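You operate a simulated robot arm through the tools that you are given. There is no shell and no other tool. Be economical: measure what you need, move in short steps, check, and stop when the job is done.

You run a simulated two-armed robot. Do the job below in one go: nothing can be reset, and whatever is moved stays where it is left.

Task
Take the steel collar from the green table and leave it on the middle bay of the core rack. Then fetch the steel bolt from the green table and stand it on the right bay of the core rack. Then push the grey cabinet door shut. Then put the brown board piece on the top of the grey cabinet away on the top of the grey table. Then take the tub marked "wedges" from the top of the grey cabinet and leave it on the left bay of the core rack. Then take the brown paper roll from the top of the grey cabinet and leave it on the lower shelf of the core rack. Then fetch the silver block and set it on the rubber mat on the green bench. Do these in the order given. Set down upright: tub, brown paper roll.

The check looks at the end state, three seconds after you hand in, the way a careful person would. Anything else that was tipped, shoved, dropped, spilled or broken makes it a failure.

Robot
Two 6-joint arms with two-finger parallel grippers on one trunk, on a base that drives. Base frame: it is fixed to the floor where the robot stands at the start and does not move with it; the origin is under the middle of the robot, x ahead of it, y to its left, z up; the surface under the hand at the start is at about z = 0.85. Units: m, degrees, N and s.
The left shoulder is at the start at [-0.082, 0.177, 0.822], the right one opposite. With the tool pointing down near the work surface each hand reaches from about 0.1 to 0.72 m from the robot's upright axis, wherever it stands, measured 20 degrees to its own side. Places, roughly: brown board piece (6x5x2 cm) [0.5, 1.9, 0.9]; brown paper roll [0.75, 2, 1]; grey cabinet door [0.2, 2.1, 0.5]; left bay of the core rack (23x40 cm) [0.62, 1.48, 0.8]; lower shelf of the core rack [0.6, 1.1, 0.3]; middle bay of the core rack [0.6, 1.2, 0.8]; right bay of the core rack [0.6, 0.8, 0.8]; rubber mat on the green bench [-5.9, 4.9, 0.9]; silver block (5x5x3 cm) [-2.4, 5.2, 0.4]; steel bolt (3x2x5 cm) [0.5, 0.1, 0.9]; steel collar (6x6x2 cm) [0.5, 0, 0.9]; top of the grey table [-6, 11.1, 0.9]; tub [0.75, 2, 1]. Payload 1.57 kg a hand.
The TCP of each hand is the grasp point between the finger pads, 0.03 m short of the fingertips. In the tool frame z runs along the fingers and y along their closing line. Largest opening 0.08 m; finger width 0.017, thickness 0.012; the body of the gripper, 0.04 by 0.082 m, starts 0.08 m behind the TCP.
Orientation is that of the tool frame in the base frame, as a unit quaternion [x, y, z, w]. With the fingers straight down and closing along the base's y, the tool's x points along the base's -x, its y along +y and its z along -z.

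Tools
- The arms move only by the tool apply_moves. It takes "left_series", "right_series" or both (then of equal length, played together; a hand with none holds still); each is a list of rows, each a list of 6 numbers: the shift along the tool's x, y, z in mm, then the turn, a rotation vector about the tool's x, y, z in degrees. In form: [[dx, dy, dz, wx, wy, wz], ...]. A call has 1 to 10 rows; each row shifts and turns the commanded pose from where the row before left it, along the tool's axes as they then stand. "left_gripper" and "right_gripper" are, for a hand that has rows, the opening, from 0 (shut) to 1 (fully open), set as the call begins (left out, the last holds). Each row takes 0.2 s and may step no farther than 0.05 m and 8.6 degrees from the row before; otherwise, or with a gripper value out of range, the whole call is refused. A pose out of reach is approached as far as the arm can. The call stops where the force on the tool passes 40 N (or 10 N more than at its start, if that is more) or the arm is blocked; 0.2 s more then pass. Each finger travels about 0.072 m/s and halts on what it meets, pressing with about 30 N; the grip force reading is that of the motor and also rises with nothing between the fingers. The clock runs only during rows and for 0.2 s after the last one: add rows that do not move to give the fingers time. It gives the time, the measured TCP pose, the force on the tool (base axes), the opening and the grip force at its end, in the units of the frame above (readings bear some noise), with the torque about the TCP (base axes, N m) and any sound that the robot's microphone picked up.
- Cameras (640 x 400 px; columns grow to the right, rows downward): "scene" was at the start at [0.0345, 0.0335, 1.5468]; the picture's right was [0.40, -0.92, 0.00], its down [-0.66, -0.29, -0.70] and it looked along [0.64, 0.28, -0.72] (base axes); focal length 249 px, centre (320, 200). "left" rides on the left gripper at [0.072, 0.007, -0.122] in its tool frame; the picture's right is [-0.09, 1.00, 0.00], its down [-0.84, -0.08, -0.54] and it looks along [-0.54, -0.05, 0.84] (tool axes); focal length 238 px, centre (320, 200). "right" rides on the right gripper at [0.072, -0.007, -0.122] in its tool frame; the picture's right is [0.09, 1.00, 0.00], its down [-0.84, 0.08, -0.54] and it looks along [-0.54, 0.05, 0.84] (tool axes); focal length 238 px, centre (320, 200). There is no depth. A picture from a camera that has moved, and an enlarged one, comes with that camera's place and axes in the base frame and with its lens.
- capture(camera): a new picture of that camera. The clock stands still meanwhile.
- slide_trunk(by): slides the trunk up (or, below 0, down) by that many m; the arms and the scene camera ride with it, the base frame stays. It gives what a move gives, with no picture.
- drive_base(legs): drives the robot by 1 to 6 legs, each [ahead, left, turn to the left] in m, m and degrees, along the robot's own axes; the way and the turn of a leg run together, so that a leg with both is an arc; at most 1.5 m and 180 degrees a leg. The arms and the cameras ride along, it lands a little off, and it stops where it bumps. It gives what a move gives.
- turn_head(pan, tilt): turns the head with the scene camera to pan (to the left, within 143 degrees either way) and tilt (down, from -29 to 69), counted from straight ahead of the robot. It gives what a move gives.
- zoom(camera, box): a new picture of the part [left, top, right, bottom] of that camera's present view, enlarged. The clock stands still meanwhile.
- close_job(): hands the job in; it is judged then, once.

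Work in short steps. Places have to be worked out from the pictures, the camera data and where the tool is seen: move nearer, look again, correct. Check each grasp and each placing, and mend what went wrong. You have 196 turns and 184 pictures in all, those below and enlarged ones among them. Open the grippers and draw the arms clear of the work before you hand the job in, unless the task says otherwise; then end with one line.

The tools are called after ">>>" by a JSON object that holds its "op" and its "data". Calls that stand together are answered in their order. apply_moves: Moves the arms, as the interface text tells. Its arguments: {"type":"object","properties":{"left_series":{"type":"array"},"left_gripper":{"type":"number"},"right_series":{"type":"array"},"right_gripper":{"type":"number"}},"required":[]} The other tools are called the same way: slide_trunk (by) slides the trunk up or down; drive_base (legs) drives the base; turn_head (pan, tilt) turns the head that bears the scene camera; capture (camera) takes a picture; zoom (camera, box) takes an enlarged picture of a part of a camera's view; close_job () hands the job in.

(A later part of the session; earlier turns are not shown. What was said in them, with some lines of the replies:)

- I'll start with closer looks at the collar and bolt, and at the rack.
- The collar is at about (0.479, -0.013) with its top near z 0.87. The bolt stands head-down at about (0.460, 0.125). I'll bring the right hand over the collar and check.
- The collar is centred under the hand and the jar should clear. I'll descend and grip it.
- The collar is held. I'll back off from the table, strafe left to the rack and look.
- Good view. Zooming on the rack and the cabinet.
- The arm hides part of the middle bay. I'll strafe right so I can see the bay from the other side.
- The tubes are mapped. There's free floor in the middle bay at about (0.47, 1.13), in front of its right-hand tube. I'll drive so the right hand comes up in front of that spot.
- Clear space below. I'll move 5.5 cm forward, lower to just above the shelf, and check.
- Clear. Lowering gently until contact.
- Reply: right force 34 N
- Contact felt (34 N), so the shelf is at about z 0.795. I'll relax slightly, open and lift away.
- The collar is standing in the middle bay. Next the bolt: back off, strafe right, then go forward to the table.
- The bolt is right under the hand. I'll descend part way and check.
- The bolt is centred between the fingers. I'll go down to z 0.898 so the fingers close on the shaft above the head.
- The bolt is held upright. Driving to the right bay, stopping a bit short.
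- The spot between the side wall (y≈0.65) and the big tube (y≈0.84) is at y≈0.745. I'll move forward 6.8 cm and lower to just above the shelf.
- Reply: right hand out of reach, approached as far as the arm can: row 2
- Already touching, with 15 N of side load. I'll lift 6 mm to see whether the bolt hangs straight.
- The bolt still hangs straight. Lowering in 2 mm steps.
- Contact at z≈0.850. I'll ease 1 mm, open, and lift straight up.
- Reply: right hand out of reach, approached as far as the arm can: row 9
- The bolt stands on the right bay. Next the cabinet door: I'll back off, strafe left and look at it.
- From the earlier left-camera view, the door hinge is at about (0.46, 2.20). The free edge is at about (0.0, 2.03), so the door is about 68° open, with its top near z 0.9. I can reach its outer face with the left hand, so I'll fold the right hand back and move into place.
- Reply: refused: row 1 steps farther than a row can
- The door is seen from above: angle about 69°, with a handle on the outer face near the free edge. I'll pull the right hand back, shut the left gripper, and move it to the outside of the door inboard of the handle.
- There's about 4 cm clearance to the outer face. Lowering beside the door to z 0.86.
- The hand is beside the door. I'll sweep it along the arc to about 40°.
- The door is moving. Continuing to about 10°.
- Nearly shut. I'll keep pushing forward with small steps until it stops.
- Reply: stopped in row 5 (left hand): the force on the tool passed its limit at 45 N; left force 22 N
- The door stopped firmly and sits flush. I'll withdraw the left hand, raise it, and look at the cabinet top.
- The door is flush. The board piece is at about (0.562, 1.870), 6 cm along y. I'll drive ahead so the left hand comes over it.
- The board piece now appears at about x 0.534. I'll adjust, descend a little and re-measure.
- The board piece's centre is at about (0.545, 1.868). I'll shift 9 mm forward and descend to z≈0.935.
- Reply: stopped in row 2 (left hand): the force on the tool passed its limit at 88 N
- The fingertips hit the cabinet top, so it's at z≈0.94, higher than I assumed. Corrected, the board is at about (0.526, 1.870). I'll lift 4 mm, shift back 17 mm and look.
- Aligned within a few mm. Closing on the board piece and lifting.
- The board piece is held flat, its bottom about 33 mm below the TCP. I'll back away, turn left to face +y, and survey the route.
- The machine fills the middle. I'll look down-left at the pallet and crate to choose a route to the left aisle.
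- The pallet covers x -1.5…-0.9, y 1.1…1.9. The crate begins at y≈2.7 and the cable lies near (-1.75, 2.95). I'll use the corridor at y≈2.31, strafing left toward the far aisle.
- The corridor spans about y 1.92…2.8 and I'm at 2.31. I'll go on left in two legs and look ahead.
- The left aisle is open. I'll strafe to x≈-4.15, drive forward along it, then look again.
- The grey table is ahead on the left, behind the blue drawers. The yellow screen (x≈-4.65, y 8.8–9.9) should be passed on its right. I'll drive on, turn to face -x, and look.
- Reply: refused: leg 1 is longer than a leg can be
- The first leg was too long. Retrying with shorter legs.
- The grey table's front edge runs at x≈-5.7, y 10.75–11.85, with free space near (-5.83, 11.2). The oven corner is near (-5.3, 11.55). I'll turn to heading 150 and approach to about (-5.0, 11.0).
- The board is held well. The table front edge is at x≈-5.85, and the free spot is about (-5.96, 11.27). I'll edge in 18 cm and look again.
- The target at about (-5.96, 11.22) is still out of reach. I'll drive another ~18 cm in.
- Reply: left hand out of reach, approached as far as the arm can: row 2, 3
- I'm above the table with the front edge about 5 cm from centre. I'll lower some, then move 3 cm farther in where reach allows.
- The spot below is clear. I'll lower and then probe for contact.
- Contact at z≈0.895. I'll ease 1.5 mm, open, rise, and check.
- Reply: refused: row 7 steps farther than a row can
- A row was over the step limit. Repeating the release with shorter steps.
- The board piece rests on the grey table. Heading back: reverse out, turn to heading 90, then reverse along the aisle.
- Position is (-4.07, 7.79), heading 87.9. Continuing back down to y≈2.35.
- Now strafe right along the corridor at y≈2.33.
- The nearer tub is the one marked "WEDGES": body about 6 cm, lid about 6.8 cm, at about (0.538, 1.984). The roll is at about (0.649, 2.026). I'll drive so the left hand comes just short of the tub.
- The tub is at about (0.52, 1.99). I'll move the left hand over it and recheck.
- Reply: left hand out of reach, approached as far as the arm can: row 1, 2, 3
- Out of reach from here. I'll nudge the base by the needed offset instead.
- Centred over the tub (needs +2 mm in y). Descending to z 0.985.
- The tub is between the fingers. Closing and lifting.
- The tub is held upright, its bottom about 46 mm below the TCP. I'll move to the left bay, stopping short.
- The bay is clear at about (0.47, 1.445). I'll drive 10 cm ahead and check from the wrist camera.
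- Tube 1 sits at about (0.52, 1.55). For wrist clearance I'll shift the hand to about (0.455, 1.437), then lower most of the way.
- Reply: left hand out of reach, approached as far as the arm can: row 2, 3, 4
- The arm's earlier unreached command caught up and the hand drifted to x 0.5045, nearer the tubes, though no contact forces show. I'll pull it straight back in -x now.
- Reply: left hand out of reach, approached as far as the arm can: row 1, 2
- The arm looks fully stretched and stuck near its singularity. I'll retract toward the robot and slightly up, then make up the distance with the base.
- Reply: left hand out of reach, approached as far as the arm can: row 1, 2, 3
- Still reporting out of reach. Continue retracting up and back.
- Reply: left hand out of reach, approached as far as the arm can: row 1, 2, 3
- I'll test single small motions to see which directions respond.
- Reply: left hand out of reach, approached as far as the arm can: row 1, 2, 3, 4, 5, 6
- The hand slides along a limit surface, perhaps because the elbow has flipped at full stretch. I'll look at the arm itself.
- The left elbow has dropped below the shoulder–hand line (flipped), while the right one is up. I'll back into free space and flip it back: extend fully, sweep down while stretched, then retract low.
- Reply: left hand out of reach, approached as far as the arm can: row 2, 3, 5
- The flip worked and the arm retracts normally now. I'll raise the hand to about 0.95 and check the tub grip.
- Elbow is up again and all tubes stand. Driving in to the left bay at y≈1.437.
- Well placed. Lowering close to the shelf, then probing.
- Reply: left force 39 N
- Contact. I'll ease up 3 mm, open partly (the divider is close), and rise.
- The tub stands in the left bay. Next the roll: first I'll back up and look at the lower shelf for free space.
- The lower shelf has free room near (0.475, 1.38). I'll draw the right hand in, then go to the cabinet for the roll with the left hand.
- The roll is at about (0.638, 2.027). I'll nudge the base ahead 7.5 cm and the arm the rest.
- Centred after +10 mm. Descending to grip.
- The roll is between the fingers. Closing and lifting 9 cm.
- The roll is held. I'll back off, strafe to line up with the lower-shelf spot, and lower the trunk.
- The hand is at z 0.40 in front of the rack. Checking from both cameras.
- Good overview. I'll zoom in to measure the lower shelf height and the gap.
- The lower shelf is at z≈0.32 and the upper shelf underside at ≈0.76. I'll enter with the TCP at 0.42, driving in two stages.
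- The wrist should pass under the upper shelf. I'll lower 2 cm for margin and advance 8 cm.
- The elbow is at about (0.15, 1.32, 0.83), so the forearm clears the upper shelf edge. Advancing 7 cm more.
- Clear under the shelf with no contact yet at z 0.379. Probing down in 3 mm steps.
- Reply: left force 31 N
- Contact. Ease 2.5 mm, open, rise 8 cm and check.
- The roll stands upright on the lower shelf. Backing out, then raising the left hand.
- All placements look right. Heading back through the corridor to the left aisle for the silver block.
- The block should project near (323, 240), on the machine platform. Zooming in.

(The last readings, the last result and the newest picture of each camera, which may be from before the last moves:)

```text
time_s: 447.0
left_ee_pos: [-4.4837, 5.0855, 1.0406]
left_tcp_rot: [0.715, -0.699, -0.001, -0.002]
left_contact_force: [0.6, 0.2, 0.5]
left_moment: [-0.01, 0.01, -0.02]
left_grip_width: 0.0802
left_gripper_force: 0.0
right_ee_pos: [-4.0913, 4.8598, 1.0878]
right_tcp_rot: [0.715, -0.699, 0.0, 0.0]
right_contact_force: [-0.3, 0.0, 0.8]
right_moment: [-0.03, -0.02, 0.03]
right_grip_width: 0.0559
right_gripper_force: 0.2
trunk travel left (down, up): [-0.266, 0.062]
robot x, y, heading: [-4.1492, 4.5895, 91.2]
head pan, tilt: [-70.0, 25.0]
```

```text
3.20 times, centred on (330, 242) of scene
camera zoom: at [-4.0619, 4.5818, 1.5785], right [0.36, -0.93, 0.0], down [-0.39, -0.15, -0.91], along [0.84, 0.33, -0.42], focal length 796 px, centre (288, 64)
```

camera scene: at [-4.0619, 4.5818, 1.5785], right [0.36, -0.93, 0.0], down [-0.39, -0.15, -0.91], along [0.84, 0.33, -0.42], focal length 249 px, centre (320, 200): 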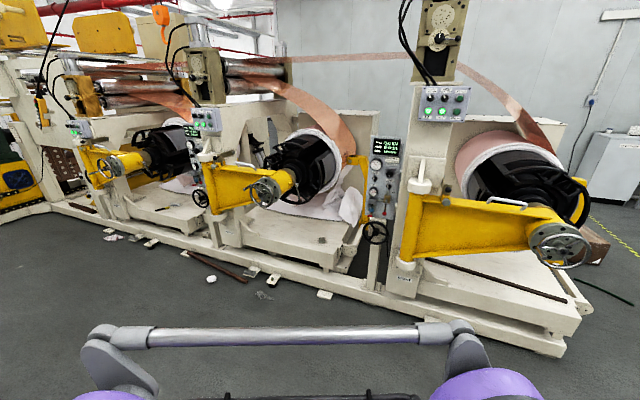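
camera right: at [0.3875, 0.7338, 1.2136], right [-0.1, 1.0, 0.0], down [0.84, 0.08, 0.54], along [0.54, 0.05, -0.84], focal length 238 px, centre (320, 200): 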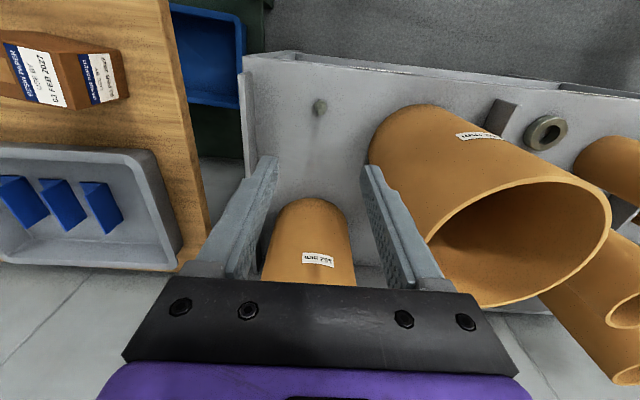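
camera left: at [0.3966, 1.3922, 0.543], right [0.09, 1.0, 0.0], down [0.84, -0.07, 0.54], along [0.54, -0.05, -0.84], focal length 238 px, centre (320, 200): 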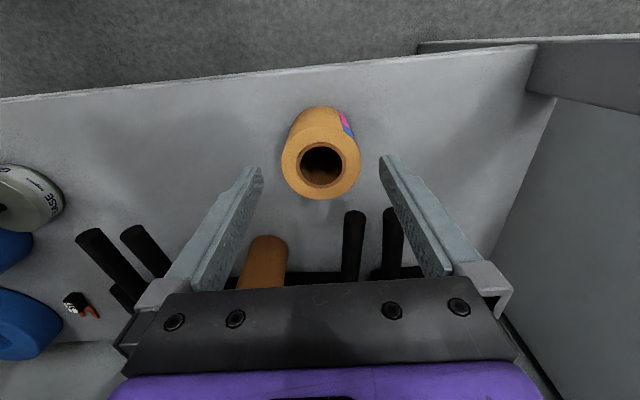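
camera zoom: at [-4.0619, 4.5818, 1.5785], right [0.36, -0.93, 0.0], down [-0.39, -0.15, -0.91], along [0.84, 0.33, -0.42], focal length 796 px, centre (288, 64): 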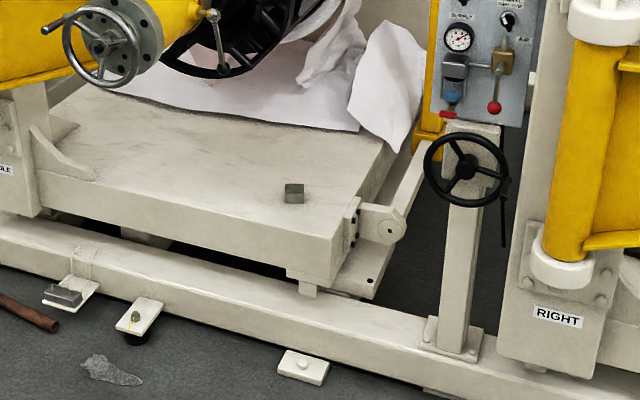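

The silver block sits on the platform at about (-2.44, 5.20). I'll turn to face +x and approach to x≈-3.25, y≈4.87, so the left hand lines up with it and stays clear of the handwheel.

>>> {"op": "drive_base", "data": {"legs": [[0, 0, -91.2], [0.88, 0.28, 0]]}}

>>> {"op": "turn_head", "data": {"pan": 15, "tilt": 40}}

>>> {"op": "capture", "data": {"camera": "scene"}}

>>> {"op": "capture", "data": {"camera": "left"}}

```text
time_s: 455.8
left_ee_pos: [-2.7321, 5.1324, 1.0421]
left_tcp_rot: [0.025, 1.0, -0.001, 0.002]
left_contact_force: [0.9, -0.6, -0.4]
left_moment: [0.0, 0.01, 0.02]
left_grip_width: 0.0802
left_gripper_force: 0.1
right_ee_pos: [-2.9883, 4.7563, 1.0883]
right_tcp_rot: [0.024, 1.0, 0.0, 0.0]
right_contact_force: [0.5, 1.0, -0.3]
right_moment: [0.01, 0.01, -0.02]
right_grip_width: 0.0562
right_gripper_force: 0.1
trunk travel left (down, up): [-0.266, 0.062]
robot x, y, heading: [-3.2549, 4.8321, -2.7]
head pan, tilt: [-70.0, 25.0]
```

```text
time_s: 457.4
left_ee_pos: [-2.7341, 5.1319, 1.0405]
left_tcp_rot: [0.025, 1.0, -0.001, 0.002]
left_contact_force: [0.3, -0.7, 0.1]
left_moment: [0.02, -0.01, -0.02]
left_grip_width: 0.08
left_gripper_force: 0.0
right_ee_pos: [-2.9872, 4.7556, 1.0885]
right_tcp_rot: [0.024, 1.0, 0.0, 0.001]
right_contact_force: [-0.4, 0.0, -0.6]
right_moment: [0.03, -0.01, -0.02]
right_grip_width: 0.0559
right_gripper_force: 0.0
trunk travel left (down, up): [-0.266, 0.062]
robot x, y, heading: [-3.2542, 4.8338, -2.9]
head pan, tilt: [15.0, 40.0]
```

```text
83 pictures are left
camera scene: at [-3.2104, 4.8556, 1.5552], right [0.21, -0.98, 0.0], down [-0.63, -0.14, -0.77], along [0.75, 0.16, -0.64], focal length 249 px, centre (320, 200)
```

scene: 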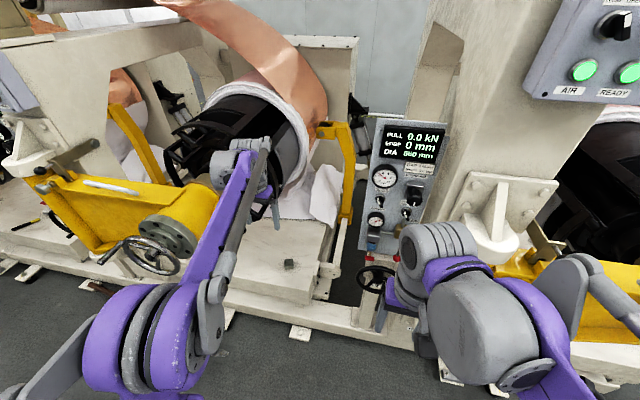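

```text
82 pictures are left
camera left: at [-2.8053, 5.1433, 1.1628], right [0.14, 0.99, 0.0], down [0.83, -0.12, 0.54], along [0.54, -0.08, -0.84], focal length 238 px, centre (320, 200)
```

left: 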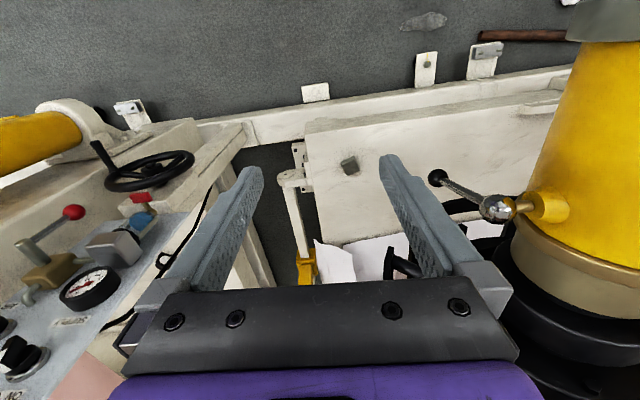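

The block triangulates to about (-2.45, 5.195). A lever tip hangs at about (-2.58, 5.32, 0.79) and must be avoided. I'll back off 15 cm, lower the trunk and the hand, then enter low.

>>> {"op": "drive_base", "data": {"legs": [[-0.15, 0, 2.7]]}}

>>> {"op": "slide_trunk", "data": {"by": -0.26}}

>>> {"op": "apply_moves", "data": {"left_series": [[0, 0, 45, 0, 0, 0], [0, 0, 45, 0, 0, 0], [0, 0, 45, 0, 0, 0], [0, 0, 45, 0, 0, 0], [0, 0, 45, 0, 0, 0], [0, 0, 45, 0, 0, 0]], "left_gripper": 1}}

>>> {"op": "capture", "data": {"camera": "left"}}

>>> {"op": "capture", "data": {"camera": "scene"}}

```text
time_s: 458.8
left_ee_pos: [-2.893, 5.1605, 1.0418]
left_tcp_rot: [0.001, 1.0, -0.001, 0.001]
left_contact_force: [0.2, 0.3, -0.2]
left_moment: [-0.02, -0.02, -0.03]
left_grip_width: 0.08
left_gripper_force: 0.1
right_ee_pos: [-3.1301, 4.7718, 1.0881]
right_tcp_rot: [0.002, 1.0, 0.0, 0.0]
right_contact_force: [0.6, 0.2, 0.4]
right_moment: [-0.01, 0.0, 0.01]
right_grip_width: 0.056
right_gripper_force: 0.1
trunk travel left (down, up): [-0.266, 0.062]
robot x, y, heading: [-3.3982, 4.8363, -0.1]
head pan, tilt: [15.0, 40.0]
```

```text
time_s: 461.5
left_ee_pos: [-2.8925, 5.16, 0.7815]
left_tcp_rot: [0.001, 1.0, -0.001, 0.002]
left_contact_force: [0.2, -0.5, 0.1]
left_moment: [-0.01, 0.0, -0.02]
left_grip_width: 0.08
left_gripper_force: 0.0
right_ee_pos: [-3.1295, 4.7711, 0.8285]
right_tcp_rot: [0.001, 1.0, 0.0, 0.0]
right_contact_force: [-0.2, -0.5, -0.7]
right_moment: [-0.01, 0.02, 0.0]
right_grip_width: 0.0557
right_gripper_force: 0.1
trunk travel left (down, up): [-0.006, 0.322]
robot x, y, heading: [-3.3987, 4.8366, 0.2]
head pan, tilt: [15.0, 40.0]
```

```text
time_s: 462.9
left_ee_pos: [-2.8918, 5.16, 0.51]
left_tcp_rot: [0.002, 1.0, -0.001, 0.002]
left_contact_force: [0.2, 0.3, 0.2]
left_moment: [-0.01, -0.01, -0.02]
left_grip_width: 0.0798
left_gripper_force: 0.1
right_ee_pos: [-3.1288, 4.7722, 0.8287]
right_tcp_rot: [0.002, 1.0, 0.0, 0.0]
right_contact_force: [-0.2, -0.4, -0.4]
right_moment: [-0.05, 0.0, -0.03]
right_grip_width: 0.056
right_gripper_force: 0.0
trunk travel left (down, up): [-0.006, 0.322]
robot x, y, heading: [-3.4, 4.839, -0.3]
head pan, tilt: [15.0, 40.0]
```

```text
81 pictures are left
camera left: at [-2.963, 5.1672, 0.631], right [0.1, 1.0, 0.0], down [0.83, -0.08, 0.54], along [0.54, -0.05, -0.84], focal length 238 px, centre (320, 200)
```

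left: 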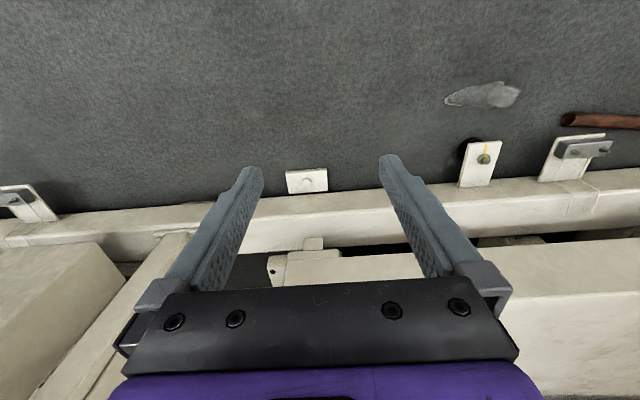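

```text
80 pictures are left
camera scene: at [-3.3063, 4.8613, 1.2912], right [0.26, -0.97, 0.0], down [-0.62, -0.16, -0.77], along [0.74, 0.2, -0.64], focal length 249 px, centre (320, 200)
```

scene: 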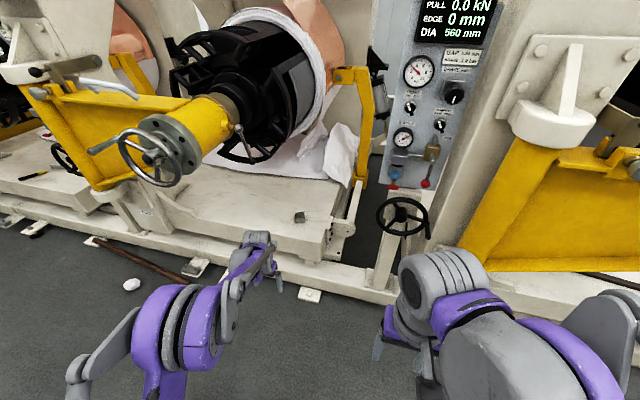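

>>> {"op": "zoom", "data": {"camera": "scene", "box": [230, 170, 370, 258]}}

```text
4.55 times, centred on (300, 214) of scene
camera zoom: at [-3.3063, 4.8613, 1.2912], right [0.26, -0.97, 0.0], down [-0.62, -0.16, -0.77], along [0.74, 0.2, -0.64], focal length 1131 px, centre (411, 136)
```

zoom: 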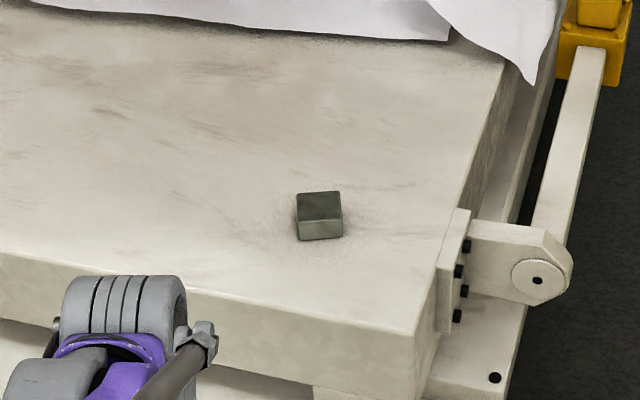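

The block is rotated about 23°, with its top at z≈0.43. I'll yaw the hand to match, lower slightly, and drive in partway.

>>> {"op": "apply_moves", "data": {"left_series": [[0, 0, 10, 0, 0, -8], [0, 0, 10, 0, 0, -8], [0, 0, 8, 0, 0, -6.7], [0, 0, 0, 0, 0, 0]]}}

>>> {"op": "drive_base", "data": {"legs": [[0.32, 0.036, 0]]}}

>>> {"op": "capture", "data": {"camera": "left"}}

>>> {"op": "capture", "data": {"camera": "scene"}}

```text
time_s: 463.9
left_ee_pos: [-2.8912, 5.1589, 0.4825]
left_tcp_rot: [-0.196, 0.981, -0.001, 0.001]
left_contact_force: [-0.7, 0.6, 0.2]
left_moment: [0.01, -0.01, 0.0]
left_grip_width: 0.0801
left_gripper_force: 0.1
right_ee_pos: [-3.1294, 4.7715, 0.8286]
right_tcp_rot: [0.002, 1.0, 0.001, -0.001]
right_contact_force: [1.2, 0.2, -0.3]
right_moment: [0.01, 0.03, 0.0]
right_grip_width: 0.0561
right_gripper_force: 0.1
trunk travel left (down, up): [-0.006, 0.322]
robot x, y, heading: [-3.3968, 4.8395, 0.1]
head pan, tilt: [15.0, 40.0]
```

```text
time_s: 466.0
left_ee_pos: [-2.5669, 5.1906, 0.4828]
left_tcp_rot: [-0.194, 0.981, -0.001, 0.002]
left_contact_force: [-0.6, -0.4, 0.2]
left_moment: [0.0, 0.01, 0.0]
left_grip_width: 0.0802
left_gripper_force: 0.1
right_ee_pos: [-2.8051, 4.8047, 0.8285]
right_tcp_rot: [0.003, 1.0, 0.0, -0.001]
right_contact_force: [0.6, 0.7, 1.1]
right_moment: [-0.01, -0.03, -0.01]
right_grip_width: 0.056
right_gripper_force: 0.0
trunk travel left (down, up): [-0.006, 0.322]
robot x, y, heading: [-3.0755, 4.8713, -0.5]
head pan, tilt: [15.0, 40.0]
```

```text
78 pictures are left
camera left: at [-2.6357, 5.1707, 0.6045], right [-0.29, 0.96, 0.0], down [0.8, 0.25, 0.54], along [0.52, 0.16, -0.84], focal length 238 px, centre (320, 200)
```

left: 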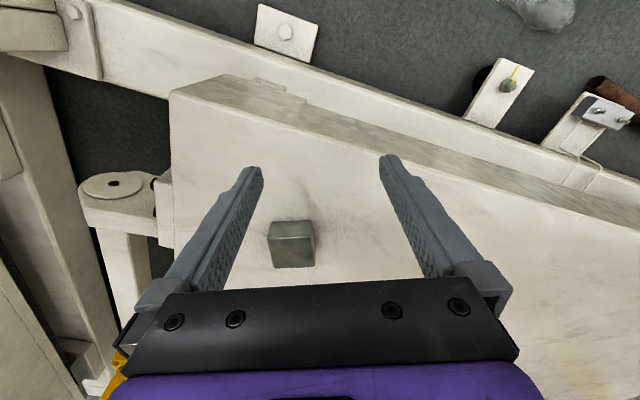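

```text
77 pictures are left
camera scene: at [-2.9823, 4.8948, 1.2912], right [0.25, -0.97, 0.0], down [-0.62, -0.16, -0.77], along [0.74, 0.19, -0.64], focal length 249 px, centre (320, 200)
```

scene: 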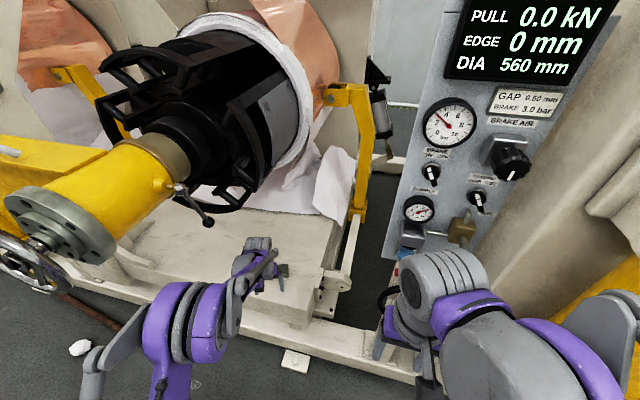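

Aligned with the block's edges. The block's centre is at about (-2.4625, 5.195). I'll move the hand over it by arm.

>>> {"op": "apply_moves", "data": {"left_series": [[-33, -12, 0, 0, 0, 0], [-33, -12, 0, 0, 0, 0], [-33, -12.7, 0, 0, 0, 0], [0, 0, 0, 0, 0, 0]]}}

>>> {"op": "capture", "data": {"camera": "left"}}

```text
time_s: 467.0
left_ee_pos: [-2.462, 5.1949, 0.4831]
left_tcp_rot: [-0.195, 0.981, 0.0, 0.0]
left_contact_force: [-0.7, -0.2, 0.0]
left_moment: [-0.02, 0.01, 0.0]
left_grip_width: 0.08
left_gripper_force: 0.2
right_ee_pos: [-2.8065, 4.8046, 0.8286]
right_tcp_rot: [0.003, 1.0, 0.0, 0.0]
right_contact_force: [0.0, -0.4, 0.5]
right_moment: [0.0, -0.01, -0.02]
right_grip_width: 0.056
right_gripper_force: 0.0
trunk travel left (down, up): [-0.006, 0.322]
robot x, y, heading: [-3.0773, 4.877, -0.5]
head pan, tilt: [15.0, 40.0]
```

```text
76 pictures are left
camera left: at [-2.5322, 5.1746, 0.6044], right [-0.29, 0.96, 0.0], down [0.8, 0.25, 0.54], along [0.52, 0.16, -0.84], focal length 238 px, centre (320, 200)
```

left: 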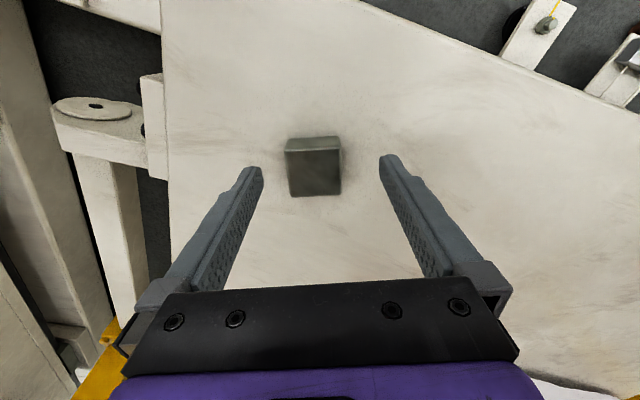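

Slight offset: 15 mm forward. I'll correct and descend to z≈0.437.

>>> {"op": "apply_moves", "data": {"left_series": [[-13, -5.5, 10, 0, 0, 0], [0, 0, 20, 0, 0, 0], [0, 0, 10, 0, 0, 0], [0, 0, 5, 0, 0, 0], [0, 0, 0, 0, 0, 0]]}}

>>> {"op": "capture", "data": {"camera": "left"}}

```text
time_s: 468.2
left_ee_pos: [-2.4471, 5.196, 0.4383]
left_tcp_rot: [-0.193, 0.981, 0.0, 0.001]
left_contact_force: [-0.7, -0.6, 0.0]
left_moment: [0.03, -0.02, -0.01]
left_grip_width: 0.0799
left_gripper_force: 0.1
right_ee_pos: [-2.8052, 4.8052, 0.8277]
right_tcp_rot: [0.004, 1.0, 0.0, 0.0]
right_contact_force: [0.4, -0.5, -0.4]
right_moment: [0.03, 0.03, 0.01]
right_grip_width: 0.0563
right_gripper_force: 0.0
trunk travel left (down, up): [-0.006, 0.322]
robot x, y, heading: [-3.074, 4.8726, -0.5]
head pan, tilt: [15.0, 40.0]
```

```text
75 pictures are left
camera left: at [-2.5168, 5.1744, 0.56], right [-0.29, 0.96, 0.0], down [0.8, 0.25, 0.54], along [0.52, 0.16, -0.84], focal length 238 px, centre (320, 200)
```

left: 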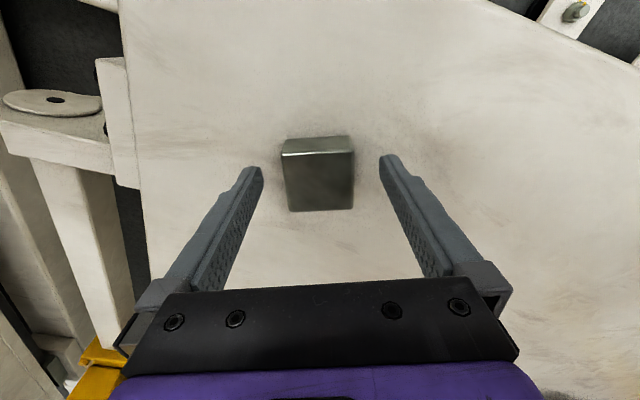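

The block top may be a bit lower than I thought. I'll probe down gently until the tips touch the platform.

>>> {"op": "apply_moves", "data": {"left_series": [[0, 0, 4, 0, 0, 0], [0, 0, 4, 0, 0, 0], [0, 0, 3, 0, 0, 0], [0, 0, 3, 0, 0, 0]]}}

>>> {"op": "capture", "data": {"camera": "left"}}

```text
time_s: 469.2
left_ee_pos: [-2.4463, 5.1949, 0.4237]
left_tcp_rot: [-0.193, 0.981, -0.001, 0.001]
left_contact_force: [0.1, -0.2, 0.5]
left_moment: [-0.03, -0.02, -0.01]
left_grip_width: 0.08
left_gripper_force: 0.1
right_ee_pos: [-2.8058, 4.8057, 0.8282]
right_tcp_rot: [0.004, 1.0, 0.0, 0.001]
right_contact_force: [0.6, -0.6, 0.0]
right_moment: [0.01, 0.03, -0.02]
right_grip_width: 0.0561
right_gripper_force: 0.1
trunk travel left (down, up): [-0.006, 0.322]
robot x, y, heading: [-3.0759, 4.8734, -0.2]
head pan, tilt: [15.0, 40.0]
```

```text
74 pictures are left
camera left: at [-2.5159, 5.1741, 0.5462], right [-0.29, 0.96, 0.0], down [0.8, 0.25, 0.54], along [0.52, 0.16, -0.84], focal length 238 px, centre (320, 200)
```

left: 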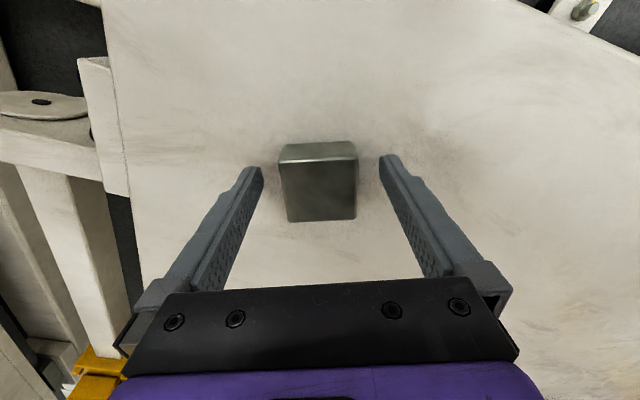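

>>> {"op": "apply_moves", "data": {"left_series": [[0, 0, 3, 0, 0, 0], [0, 0, 3, 0, 0, 0], [0, 0, 2, 0, 0, 0]]}}

>>> {"op": "apply_moves", "data": {"left_series": [[0, 0, 0, 0, 0, 0], [0, 0, 0, 0, 0, 0], [0, 0, 0, 0, 0, 0], [0, 0, 0, 0, 0, 0]], "left_gripper": 0}}

>>> {"op": "apply_moves", "data": {"left_series": [[0, 0, -20, 0, 0, 0], [0, 0, -30, 0, 0, 0], [0, 0, 0, 0, 0, 0]]}}

>>> {"op": "capture", "data": {"camera": "left"}}

```text
time_s: 470.0
left_ee_pos: [-2.4473, 5.195, 0.4172]
left_tcp_rot: [-0.194, 0.981, 0.0, 0.001]
left_contact_force: [-0.2, 0.2, 0.0]
left_moment: [0.01, 0.01, 0.02]
left_grip_width: 0.0799
left_gripper_force: 0.1
right_ee_pos: [-2.8052, 4.8052, 0.8293]
right_tcp_rot: [0.003, 1.0, 0.0, 0.0]
right_contact_force: [0.4, 1.2, -0.9]
right_moment: [0.01, 0.01, 0.03]
right_grip_width: 0.0559
right_gripper_force: 0.0
trunk travel left (down, up): [-0.006, 0.322]
robot x, y, heading: [-3.0749, 4.8754, -0.4]
head pan, tilt: [15.0, 40.0]
```

```text
time_s: 471.0
left_ee_pos: [-2.4472, 5.1936, 0.4165]
left_tcp_rot: [-0.193, 0.981, 0.0, 0.001]
left_contact_force: [1.4, -1.0, 0.1]
left_moment: [0.05, 0.06, -0.03]
left_grip_width: 0.0503
left_gripper_force: 29.9
right_ee_pos: [-2.8063, 4.8039, 0.8284]
right_tcp_rot: [0.004, 1.0, 0.0, 0.0]
right_contact_force: [-0.1, 0.5, 0.4]
right_moment: [0.05, 0.0, -0.01]
right_grip_width: 0.0559
right_gripper_force: 0.0
trunk travel left (down, up): [-0.006, 0.322]
robot x, y, heading: [-3.0764, 4.8725, -0.4]
head pan, tilt: [15.0, 40.0]
```

```text
time_s: 471.8
left_ee_pos: [-2.4482, 5.1953, 0.467]
left_tcp_rot: [-0.195, 0.981, -0.001, 0.001]
left_contact_force: [-0.2, 0.0, -6.2]
left_moment: [-0.02, 0.06, -0.02]
left_grip_width: 0.05
left_gripper_force: 29.7
right_ee_pos: [-2.8065, 4.8054, 0.8286]
right_tcp_rot: [0.004, 1.0, 0.0, -0.001]
right_contact_force: [-0.6, -0.2, 0.1]
right_moment: [0.03, -0.01, 0.02]
right_grip_width: 0.0561
right_gripper_force: 0.1
trunk travel left (down, up): [-0.006, 0.322]
robot x, y, heading: [-3.0737, 4.8732, -0.5]
head pan, tilt: [15.0, 40.0]
```

```text
73 pictures are left
camera left: at [-2.5165, 5.1749, 0.5881], right [-0.29, 0.96, 0.0], down [0.8, 0.25, 0.54], along [0.52, 0.16, -0.84], focal length 238 px, centre (320, 200)
```

left: 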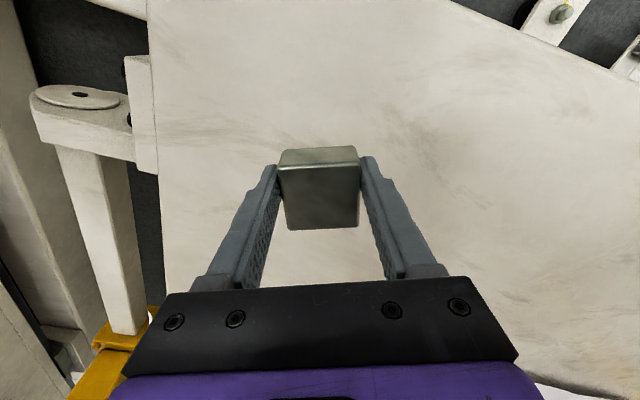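

The block is held (about 6 N). Backing straight out, then raising arm and trunk.

>>> {"op": "drive_base", "data": {"legs": [[-0.75, 0, 0]]}}

>>> {"op": "apply_moves", "data": {"left_series": [[30, 12, -30, 0, 0, 0], [30, 12, -30, 0, 0, 0], [30, 12, -30, 0, 0, 0], [0, 0, -45, 0, 0, 0], [0, 0, -45, 0, 0, 0], [0, 0, -45, 0, 0, 0], [0, 0, -45, 0, 0, 0], [0, 0, -45, 0, 0, 0]]}}

>>> {"op": "slide_trunk", "data": {"by": 0.26}}

>>> {"op": "drive_base", "data": {"legs": [[0, 0, 90], [0, 0, 90.4]]}}

>>> {"op": "turn_head", "data": {"pan": 0, "tilt": 20}}

>>> {"op": "capture", "data": {"camera": "scene"}}

```text
time_s: 475.9
left_ee_pos: [-3.1963, 5.2041, 0.4655]
left_tcp_rot: [-0.202, 0.979, 0.0, 0.001]
left_contact_force: [0.9, -0.3, -5.9]
left_moment: [-0.02, 0.02, 0.01]
left_grip_width: 0.0498
left_gripper_force: 29.7
right_ee_pos: [-3.5496, 4.809, 0.8291]
right_tcp_rot: [-0.005, 1.0, 0.0, -0.002]
right_contact_force: [0.4, 0.6, -0.2]
right_moment: [0.0, 0.02, -0.01]
right_grip_width: 0.0561
right_gripper_force: 0.0
trunk travel left (down, up): [-0.006, 0.322]
robot x, y, heading: [-3.82, 4.8713, 0.5]
head pan, tilt: [15.0, 40.0]
```

```text
time_s: 477.7
left_ee_pos: [-3.2932, 5.2025, 0.7818]
left_tcp_rot: [-0.202, 0.979, 0.0, 0.001]
left_contact_force: [0.6, -0.6, -6.0]
left_moment: [-0.04, 0.05, 0.01]
left_grip_width: 0.0496
left_gripper_force: 30.4
right_ee_pos: [-3.5484, 4.8079, 0.8273]
right_tcp_rot: [-0.004, 1.0, 0.0, 0.0]
right_contact_force: [0.5, 0.1, -0.6]
right_moment: [0.0, -0.03, 0.0]
right_grip_width: 0.056
right_gripper_force: 0.0
trunk travel left (down, up): [-0.006, 0.322]
robot x, y, heading: [-3.8207, 4.8703, 0.4]
head pan, tilt: [15.0, 40.0]
```

```text
time_s: 480.3
left_ee_pos: [-3.2959, 5.202, 1.0403]
left_tcp_rot: [-0.201, 0.98, -0.001, 0.001]
left_contact_force: [-0.3, -0.1, -5.8]
left_moment: [-0.06, 0.08, 0.01]
left_grip_width: 0.0499
left_gripper_force: 30.2
right_ee_pos: [-3.5488, 4.8095, 1.0894]
right_tcp_rot: [-0.005, 1.0, 0.0, -0.001]
right_contact_force: [0.2, 0.4, 0.2]
right_moment: [-0.01, -0.02, -0.01]
right_grip_width: 0.0559
right_gripper_force: 0.0
trunk travel left (down, up): [-0.266, 0.062]
robot x, y, heading: [-3.8193, 4.8738, 0.6]
head pan, tilt: [15.0, 40.0]
```

```text
time_s: 488.4
left_ee_pos: [-4.3405, 4.5329, 1.0415]
left_tcp_rot: [0.978, 0.209, -0.001, -0.001]
left_contact_force: [-0.4, 0.0, -5.7]
left_moment: [0.11, -0.06, -0.03]
left_grip_width: 0.0496
left_gripper_force: 30.1
right_ee_pos: [-4.092, 4.9316, 1.0883]
right_tcp_rot: [1.0, 0.013, 0.0, 0.001]
right_contact_force: [0.0, 0.4, -0.2]
right_moment: [0.0, -0.02, 0.01]
right_grip_width: 0.0562
right_gripper_force: 0.1
trunk travel left (down, up): [-0.266, 0.062]
robot x, y, heading: [-3.8213, 4.8725, -178.5]
head pan, tilt: [15.0, 40.0]
```

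```text
time_s: 489.2
left_ee_pos: [-4.3399, 4.5317, 1.042]
left_tcp_rot: [0.978, 0.21, -0.001, -0.001]
left_contact_force: [0.1, -0.1, -6.6]
left_moment: [0.05, -0.05, 0.0]
left_grip_width: 0.0498
left_gripper_force: 29.9
right_ee_pos: [-4.0931, 4.9306, 1.0889]
right_tcp_rot: [1.0, 0.011, 0.001, 0.0]
right_contact_force: [-0.7, -0.2, -0.4]
right_moment: [0.01, -0.03, 0.03]
right_grip_width: 0.056
right_gripper_force: 0.1
trunk travel left (down, up): [-0.266, 0.062]
robot x, y, heading: [-3.8219, 4.8764, -178.5]
head pan, tilt: [0.0, 20.0]
```

```text
72 pictures are left
camera scene: at [-3.8714, 4.8712, 1.5865], right [-0.03, 1.0, 0.0], down [0.34, 0.01, -0.94], along [-0.94, -0.02, -0.34], focal length 249 px, centre (320, 200)
```

scene: 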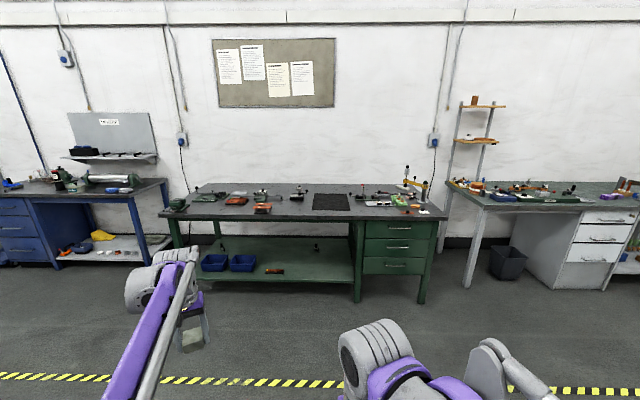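

The mat is the dark rectangle near (-5.78, 4.93). I'll zoom, then approach.

>>> {"op": "zoom", "data": {"camera": "scene", "box": [240, 160, 440, 285]}}

>>> {"op": "drive_base", "data": {"legs": [[0, -0.36, -1.5], [1.1, 0, 0]]}}

>>> {"op": "turn_head", "data": {"pan": 15, "tilt": 40}}

>>> {"op": "capture", "data": {"camera": "scene"}}

```text
3.20 times, centred on (340, 222) of scene
camera zoom: at [-3.8714, 4.8712, 1.5865], right [-0.03, 1.0, 0.0], down [0.34, 0.01, -0.94], along [-0.94, -0.02, -0.34], focal length 796 px, centre (256, 128)
```

zoom: 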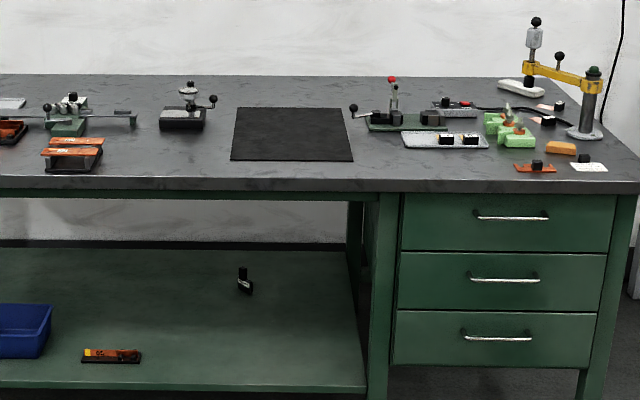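

```text
time_s: 498.2
left_ee_pos: [-5.458, 4.9118, 1.0407]
left_tcp_rot: [0.981, 0.192, -0.002, -0.001]
left_contact_force: [0.3, -0.4, -5.7]
left_moment: [0.02, -0.08, -0.02]
left_grip_width: 0.0496
left_gripper_force: 30.2
right_ee_pos: [-5.1971, 5.3026, 1.0894]
right_tcp_rot: [1.0, -0.005, 0.0, 0.0]
right_contact_force: [-0.2, -0.7, -0.2]
right_moment: [0.01, 0.0, 0.01]
right_grip_width: 0.056
right_gripper_force: 0.1
trunk travel left (down, up): [-0.266, 0.062]
robot x, y, heading: [-4.9213, 5.2328, 179.6]
head pan, tilt: [0.0, 20.0]
```

```text
time_s: 499.0
left_ee_pos: [-5.457, 4.9132, 1.0399]
left_tcp_rot: [0.981, 0.193, -0.002, -0.001]
left_contact_force: [-0.3, 0.5, -6.8]
left_moment: [-0.01, -0.07, -0.02]
left_grip_width: 0.0497
left_gripper_force: 29.8
right_ee_pos: [-5.197, 5.3023, 1.0882]
right_tcp_rot: [1.0, -0.004, 0.0, 0.0]
right_contact_force: [0.4, -0.3, 0.1]
right_moment: [0.03, 0.02, 0.0]
right_grip_width: 0.0562
right_gripper_force: 0.1
trunk travel left (down, up): [-0.266, 0.062]
robot x, y, heading: [-4.9221, 5.2362, 179.6]
head pan, tilt: [15.0, 40.0]
```

```text
70 pictures are left
camera scene: at [-4.9665, 5.2135, 1.5552], right [-0.25, 0.97, 0.0], down [0.62, 0.16, -0.77], along [-0.74, -0.19, -0.64], focal length 249 px, centre (320, 200)
```

scene: 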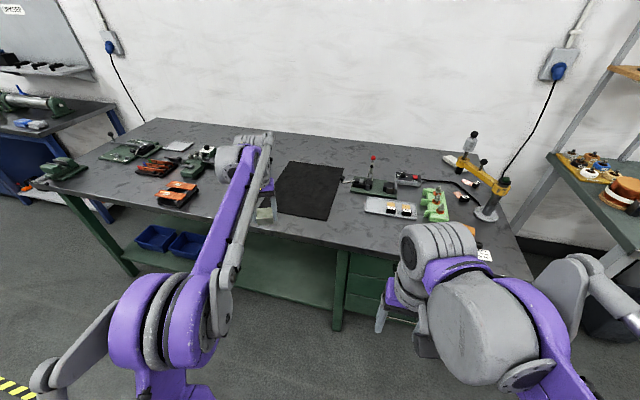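

The mat spans about x -5.98…-5.62, y 4.84…5.07. I'll drive in so the hand reaches about (-5.70, 4.955).

>>> {"op": "drive_base", "data": {"legs": [[0.24, -0.045, 0]]}}

>>> {"op": "capture", "data": {"camera": "left"}}

```text
time_s: 500.8
left_ee_pos: [-5.6948, 4.9595, 1.0412]
left_tcp_rot: [0.981, 0.192, -0.001, -0.001]
left_contact_force: [0.3, 0.6, -5.3]
left_moment: [0.01, -0.07, 0.01]
left_grip_width: 0.0493
left_gripper_force: 30.1
right_ee_pos: [-5.4336, 5.3499, 1.0891]
right_tcp_rot: [1.0, -0.004, 0.002, -0.001]
right_contact_force: [0.2, 0.4, 1.1]
right_moment: [0.01, 0.0, 0.0]
right_grip_width: 0.056
right_gripper_force: 0.2
trunk travel left (down, up): [-0.266, 0.062]
robot x, y, heading: [-5.1637, 5.282, 179.6]
head pan, tilt: [15.0, 40.0]
```

```text
69 pictures are left
camera left: at [-5.6249, 4.9814, 1.1625], right [0.29, -0.96, 0.0], down [-0.8, -0.25, 0.54], along [-0.52, -0.16, -0.84], focal length 238 px, centre (320, 200)
```

left: 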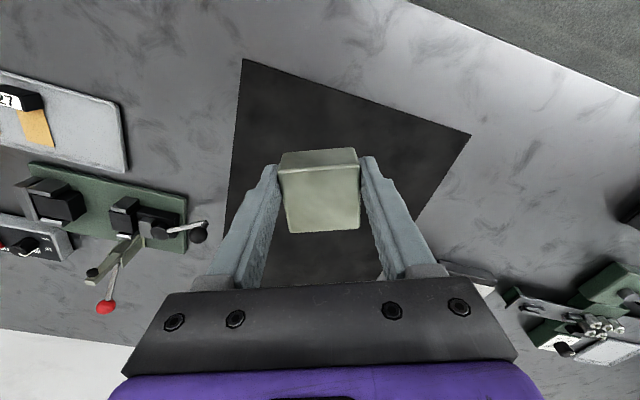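

The spot under the hand is on the mat but near its front edge. I'll shift 4.5 cm farther in and lower.

>>> {"op": "apply_moves", "data": {"left_series": [[-21, -8.5, 15, 0, 0, 0], [-21, -8.5, 15, 0, 0, 0], [0, 0, 25, 0, 0, 0], [0, 0, 0, 0, 0, 0]]}}

>>> {"op": "capture", "data": {"camera": "left"}}

```text
time_s: 501.8
left_ee_pos: [-5.7421, 4.9605, 0.9865]
left_tcp_rot: [0.981, 0.192, -0.002, -0.001]
left_contact_force: [-0.4, -0.3, -5.2]
left_moment: [0.01, -0.06, -0.01]
left_grip_width: 0.0496
left_gripper_force: 29.8
right_ee_pos: [-5.433, 5.3507, 1.0885]
right_tcp_rot: [1.0, -0.004, 0.001, 0.001]
right_contact_force: [0.0, 0.0, -0.1]
right_moment: [0.04, -0.01, 0.0]
right_grip_width: 0.0558
right_gripper_force: 0.1
trunk travel left (down, up): [-0.266, 0.062]
robot x, y, heading: [-5.1602, 5.2795, 179.3]
head pan, tilt: [15.0, 40.0]
```

```text
68 pictures are left
camera left: at [-5.6725, 4.9823, 1.1086], right [0.29, -0.96, 0.0], down [-0.8, -0.25, 0.54], along [-0.52, -0.16, -0.84], focal length 238 px, centre (320, 200)
```

left: 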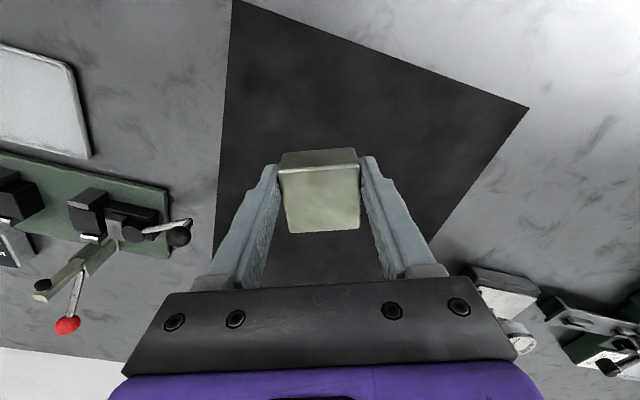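

Well inside the mat now. Lowering and probing for contact.

>>> {"op": "apply_moves", "data": {"left_series": [[0, 0, 15, 0, 0, 0], [0, 0, 6, 0, 0, 0], [0, 0, 4, 0, 0, 0], [0, 0, 4, 0, 0, 0], [0, 0, 4, 0, 0, 0], [0, 0, 3, 0, 0, 0], [0, 0, 3, 0, 0, 0]]}}

```text
time_s: 503.4
left_ee_pos: [-5.7398, 4.9607, 0.9475]
left_tcp_rot: [0.981, 0.193, -0.002, 0.0]
left_contact_force: [-0.5, -0.1, -5.9]
left_moment: [0.02, -0.05, 0.02]
left_grip_width: 0.0498
left_gripper_force: 29.8
right_ee_pos: [-5.4337, 5.3496, 1.0887]
right_tcp_rot: [1.0, -0.004, 0.001, 0.0]
right_contact_force: [-0.3, -0.4, 0.5]
right_moment: [0.0, 0.01, -0.01]
right_grip_width: 0.0561
right_gripper_force: 0.0
trunk travel left (down, up): [-0.266, 0.062]
robot x, y, heading: [-5.1661, 5.2812, 179.8]
head pan, tilt: [15.0, 40.0]
```

>>> {"op": "apply_moves", "data": {"left_series": [[0, 0, 3, 0, 0, 0], [0, 0, 3, 0, 0, 0], [0, 0, 3, 0, 0, 0], [0, 0, 3, 0, 0, 0], [0, 0, 3, 0, 0, 0], [0, 0, 3, 0, 0, 0]]}}

```text
time_s: 504.8
left_ee_pos: [-5.7396, 4.9596, 0.9296]
left_tcp_rot: [0.981, 0.193, -0.001, -0.001]
left_contact_force: [0.6, -0.2, -6.5]
left_moment: [0.04, -0.07, 0.02]
left_grip_width: 0.0495
left_gripper_force: 29.9
right_ee_pos: [-5.4329, 5.3489, 1.0883]
right_tcp_rot: [1.0, -0.005, 0.0, 0.0]
right_contact_force: [0.0, 0.8, 0.0]
right_moment: [-0.01, 0.0, 0.0]
right_grip_width: 0.056
right_gripper_force: 0.1
trunk travel left (down, up): [-0.266, 0.062]
robot x, y, heading: [-5.1634, 5.2821, 179.7]
head pan, tilt: [15.0, 40.0]
```

>>> {"op": "apply_moves", "data": {"left_series": [[0, 0, 3, 0, 0, 0], [0, 0, 3, 0, 0, 0], [0, 0, 3, 0, 0, 0], [0, 0, 3, 0, 0, 0], [0, 0, 3, 0, 0, 0]]}}

>>> {"op": "capture", "data": {"camera": "left"}}

```text
time_s: 506.0
left_ee_pos: [-5.7401, 4.9607, 0.9135]
left_tcp_rot: [0.981, 0.193, 0.0, -0.001]
left_contact_force: [-0.8, 0.7, -6.0]
left_moment: [0.02, -0.04, -0.01]
left_grip_width: 0.0496
left_gripper_force: 30.7
right_ee_pos: [-5.4316, 5.349, 1.0884]
right_tcp_rot: [1.0, -0.004, 0.0, 0.0]
right_contact_force: [0.3, 0.8, 0.0]
right_moment: [-0.02, -0.02, 0.01]
right_grip_width: 0.0561
right_gripper_force: 0.0
trunk travel left (down, up): [-0.266, 0.062]
robot x, y, heading: [-5.1606, 5.2843, 179.5]
head pan, tilt: [15.0, 40.0]
```

```text
67 pictures are left
camera left: at [-5.6704, 4.9817, 1.0357], right [0.29, -0.96, 0.0], down [-0.8, -0.25, 0.54], along [-0.52, -0.16, -0.84], focal length 238 px, centre (320, 200)
```

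left: 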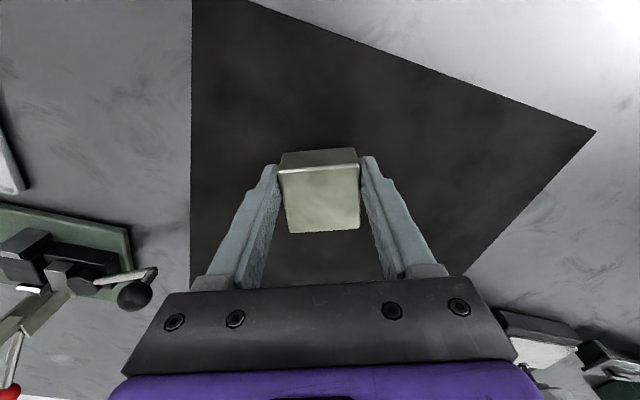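

>>> {"op": "apply_moves", "data": {"left_series": [[0, 0, 3, 0, 0, 0], [0, 0, 3, 0, 0, 0], [0, 0, 3, 0, 0, 0], [0, 0, 2, 0, 0, 0], [0, 0, 2, 0, 0, 0], [0, 0, 2, 0, 0, 0]]}}

```text
time_s: 507.4
left_ee_pos: [-5.7392, 4.9591, 0.8983]
left_tcp_rot: [0.981, 0.193, -0.001, 0.0]
left_contact_force: [-0.4, -0.2, -5.4]
left_moment: [0.04, -0.03, 0.01]
left_grip_width: 0.0498
left_gripper_force: 29.9
right_ee_pos: [-5.4334, 5.3491, 1.0889]
right_tcp_rot: [1.0, -0.004, 0.0, 0.0]
right_contact_force: [-0.8, 1.0, 0.2]
right_moment: [-0.01, 0.0, 0.0]
right_grip_width: 0.0563
right_gripper_force: 0.0
trunk travel left (down, up): [-0.266, 0.062]
robot x, y, heading: [-5.1635, 5.2812, 179.4]
head pan, tilt: [15.0, 40.0]
```

>>> {"op": "apply_moves", "data": {"left_series": [[0, 0, 2, 0, 0, 0], [0, 0, 2, 0, 0, 0], [0, 0, 2, 0, 0, 0], [0, 0, 2, 0, 0, 0], [0, 0, 2, 0, 0, 0], [0, 0, 2, 0, 0, 0], [0, 0, 2, 0, 0, 0]]}}

```text
time_s: 509.0
left_ee_pos: [-5.7385, 4.9599, 0.8872]
left_tcp_rot: [0.981, 0.193, -0.003, 0.0]
left_contact_force: [-7.5, -3.1, 23.2]
left_moment: [-0.58, 0.02, -0.09]
left_grip_width: 0.0501
left_gripper_force: 30.1
right_ee_pos: [-5.4324, 5.3493, 1.0883]
right_tcp_rot: [1.0, -0.004, 0.001, 0.0]
right_contact_force: [-0.4, 0.2, 1.0]
right_moment: [-0.02, -0.03, -0.01]
right_grip_width: 0.056
right_gripper_force: 0.0
trunk travel left (down, up): [-0.266, 0.062]
robot x, y, heading: [-5.1623, 5.2794, 179.7]
head pan, tilt: [15.0, 40.0]
```

Contact at z≈0.887. Ease 2 mm, open, rise and check.

>>> {"op": "apply_moves", "data": {"left_series": [[0, 0, -2, 0, 0, 0], [0, 0, 0, 0, 0, 0]]}}

>>> {"op": "apply_moves", "data": {"left_series": [[0, 0, 0, 0, 0, 0], [0, 0, 0, 0, 0, 0], [0, 0, 0, 0, 0, 0], [0, 0, -30, 0, 0, 0], [0, 0, -45, 0, 0, 0], [0, 0, -45, 0, 0, 0], [0, 0, -45, 0, 0, 0]], "left_gripper": 1}}

>>> {"op": "capture", "data": {"camera": "left"}}

```text
time_s: 509.6
left_ee_pos: [-5.7406, 4.96, 0.8872]
left_tcp_rot: [0.981, 0.192, -0.002, -0.001]
left_contact_force: [-4.4, -2.7, 10.5]
left_moment: [-0.47, 0.55, 0.0]
left_grip_width: 0.0498
left_gripper_force: 30.2
right_ee_pos: [-5.4321, 5.3511, 1.0885]
right_tcp_rot: [1.0, -0.004, 0.0, 0.0]
right_contact_force: [0.0, 0.7, -0.1]
right_moment: [-0.01, 0.02, 0.04]
right_grip_width: 0.0557
right_gripper_force: 0.1
trunk travel left (down, up): [-0.266, 0.062]
robot x, y, heading: [-5.1586, 5.2813, 179.5]
head pan, tilt: [15.0, 40.0]
```

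```text
time_s: 511.2
left_ee_pos: [-5.7396, 4.9612, 1.0541]
left_tcp_rot: [0.981, 0.193, -0.001, -0.001]
left_contact_force: [-0.2, 0.1, 0.4]
left_moment: [0.0, 0.02, -0.01]
left_grip_width: 0.0803
left_gripper_force: 0.0
right_ee_pos: [-5.4336, 5.3504, 1.0891]
right_tcp_rot: [1.0, -0.004, 0.0, -0.001]
right_contact_force: [0.1, -0.6, 0.7]
right_moment: [0.01, -0.04, 0.01]
right_grip_width: 0.0562
right_gripper_force: 0.1
trunk travel left (down, up): [-0.266, 0.062]
robot x, y, heading: [-5.1688, 5.2811, 179.4]
head pan, tilt: [15.0, 40.0]
```

```text
66 pictures are left
camera left: at [-5.6703, 4.9822, 1.1762], right [0.29, -0.96, 0.0], down [-0.8, -0.25, 0.54], along [-0.52, -0.16, -0.84], focal length 238 px, centre (320, 200)
```

left: 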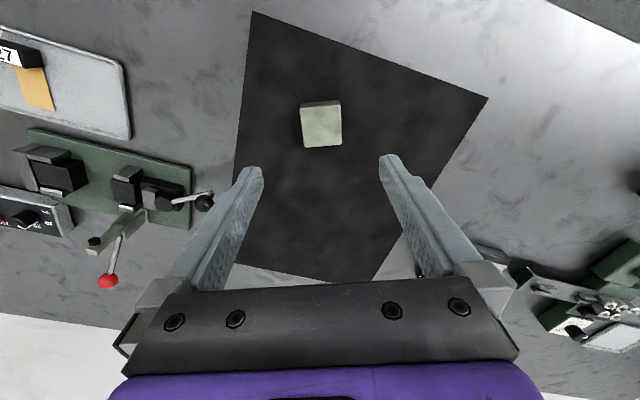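

The block rests on the mat. I'll back clear and open the right gripper fully too, then take a last look.

>>> {"op": "drive_base", "data": {"legs": [[-0.45, 0, 0]]}}

>>> {"op": "apply_moves", "data": {"right_series": [[0, 0, 0, 0, 0, 0], [0, 0, 0, 0, 0, 0]], "right_gripper": 1}}

>>> {"op": "capture", "data": {"camera": "scene"}}

```text
time_s: 513.9
left_ee_pos: [-5.2928, 4.9585, 1.054]
left_tcp_rot: [0.982, 0.191, -0.001, -0.001]
left_contact_force: [0.0, 0.4, 0.2]
left_moment: [0.02, 0.0, -0.01]
left_grip_width: 0.08
left_gripper_force: 0.0
right_ee_pos: [-4.9829, 5.3447, 1.089]
right_tcp_rot: [1.0, -0.007, 0.0, 0.0]
right_contact_force: [-0.3, -0.1, 0.4]
right_moment: [-0.02, 0.01, 0.02]
right_grip_width: 0.0561
right_gripper_force: 0.1
trunk travel left (down, up): [-0.266, 0.062]
robot x, y, heading: [-4.7154, 5.2774, 179.2]
head pan, tilt: [15.0, 40.0]
```

```text
time_s: 514.5
left_ee_pos: [-5.2926, 4.9582, 1.0532]
left_tcp_rot: [0.982, 0.19, -0.002, -0.001]
left_contact_force: [-0.3, -0.5, 0.1]
left_moment: [-0.01, 0.03, -0.03]
left_grip_width: 0.0798
left_gripper_force: 0.1
right_ee_pos: [-4.9837, 5.3455, 1.089]
right_tcp_rot: [1.0, -0.007, -0.001, 0.0]
right_contact_force: [0.2, 0.0, 0.5]
right_moment: [0.03, -0.02, 0.0]
right_grip_width: 0.08
right_gripper_force: 0.2
trunk travel left (down, up): [-0.266, 0.062]
robot x, y, heading: [-4.7167, 5.2732, 179.1]
head pan, tilt: [15.0, 40.0]
```

```text
65 pictures are left
camera scene: at [-4.7536, 5.2557, 1.5551], right [-0.25, 0.97, 0.0], down [0.62, 0.16, -0.77], along [-0.74, -0.19, -0.64], focal length 249 px, centre (320, 200)
```

scene: 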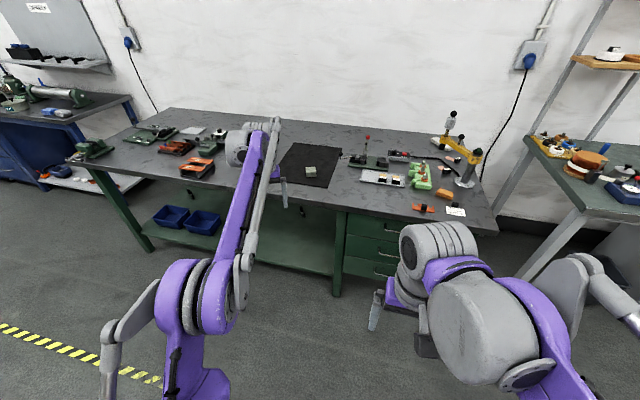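

All seven tasks are done, the grippers are open and the arms are clear. Handing in.

>>> {"op": "close_job", "data": {}}

```text
The job is handed in.
```

All seven tasks were done in the order given and the job is handed in; the pictures I took after each step showed every piece in its place, the tub and paper roll upright, and nothing else moved.
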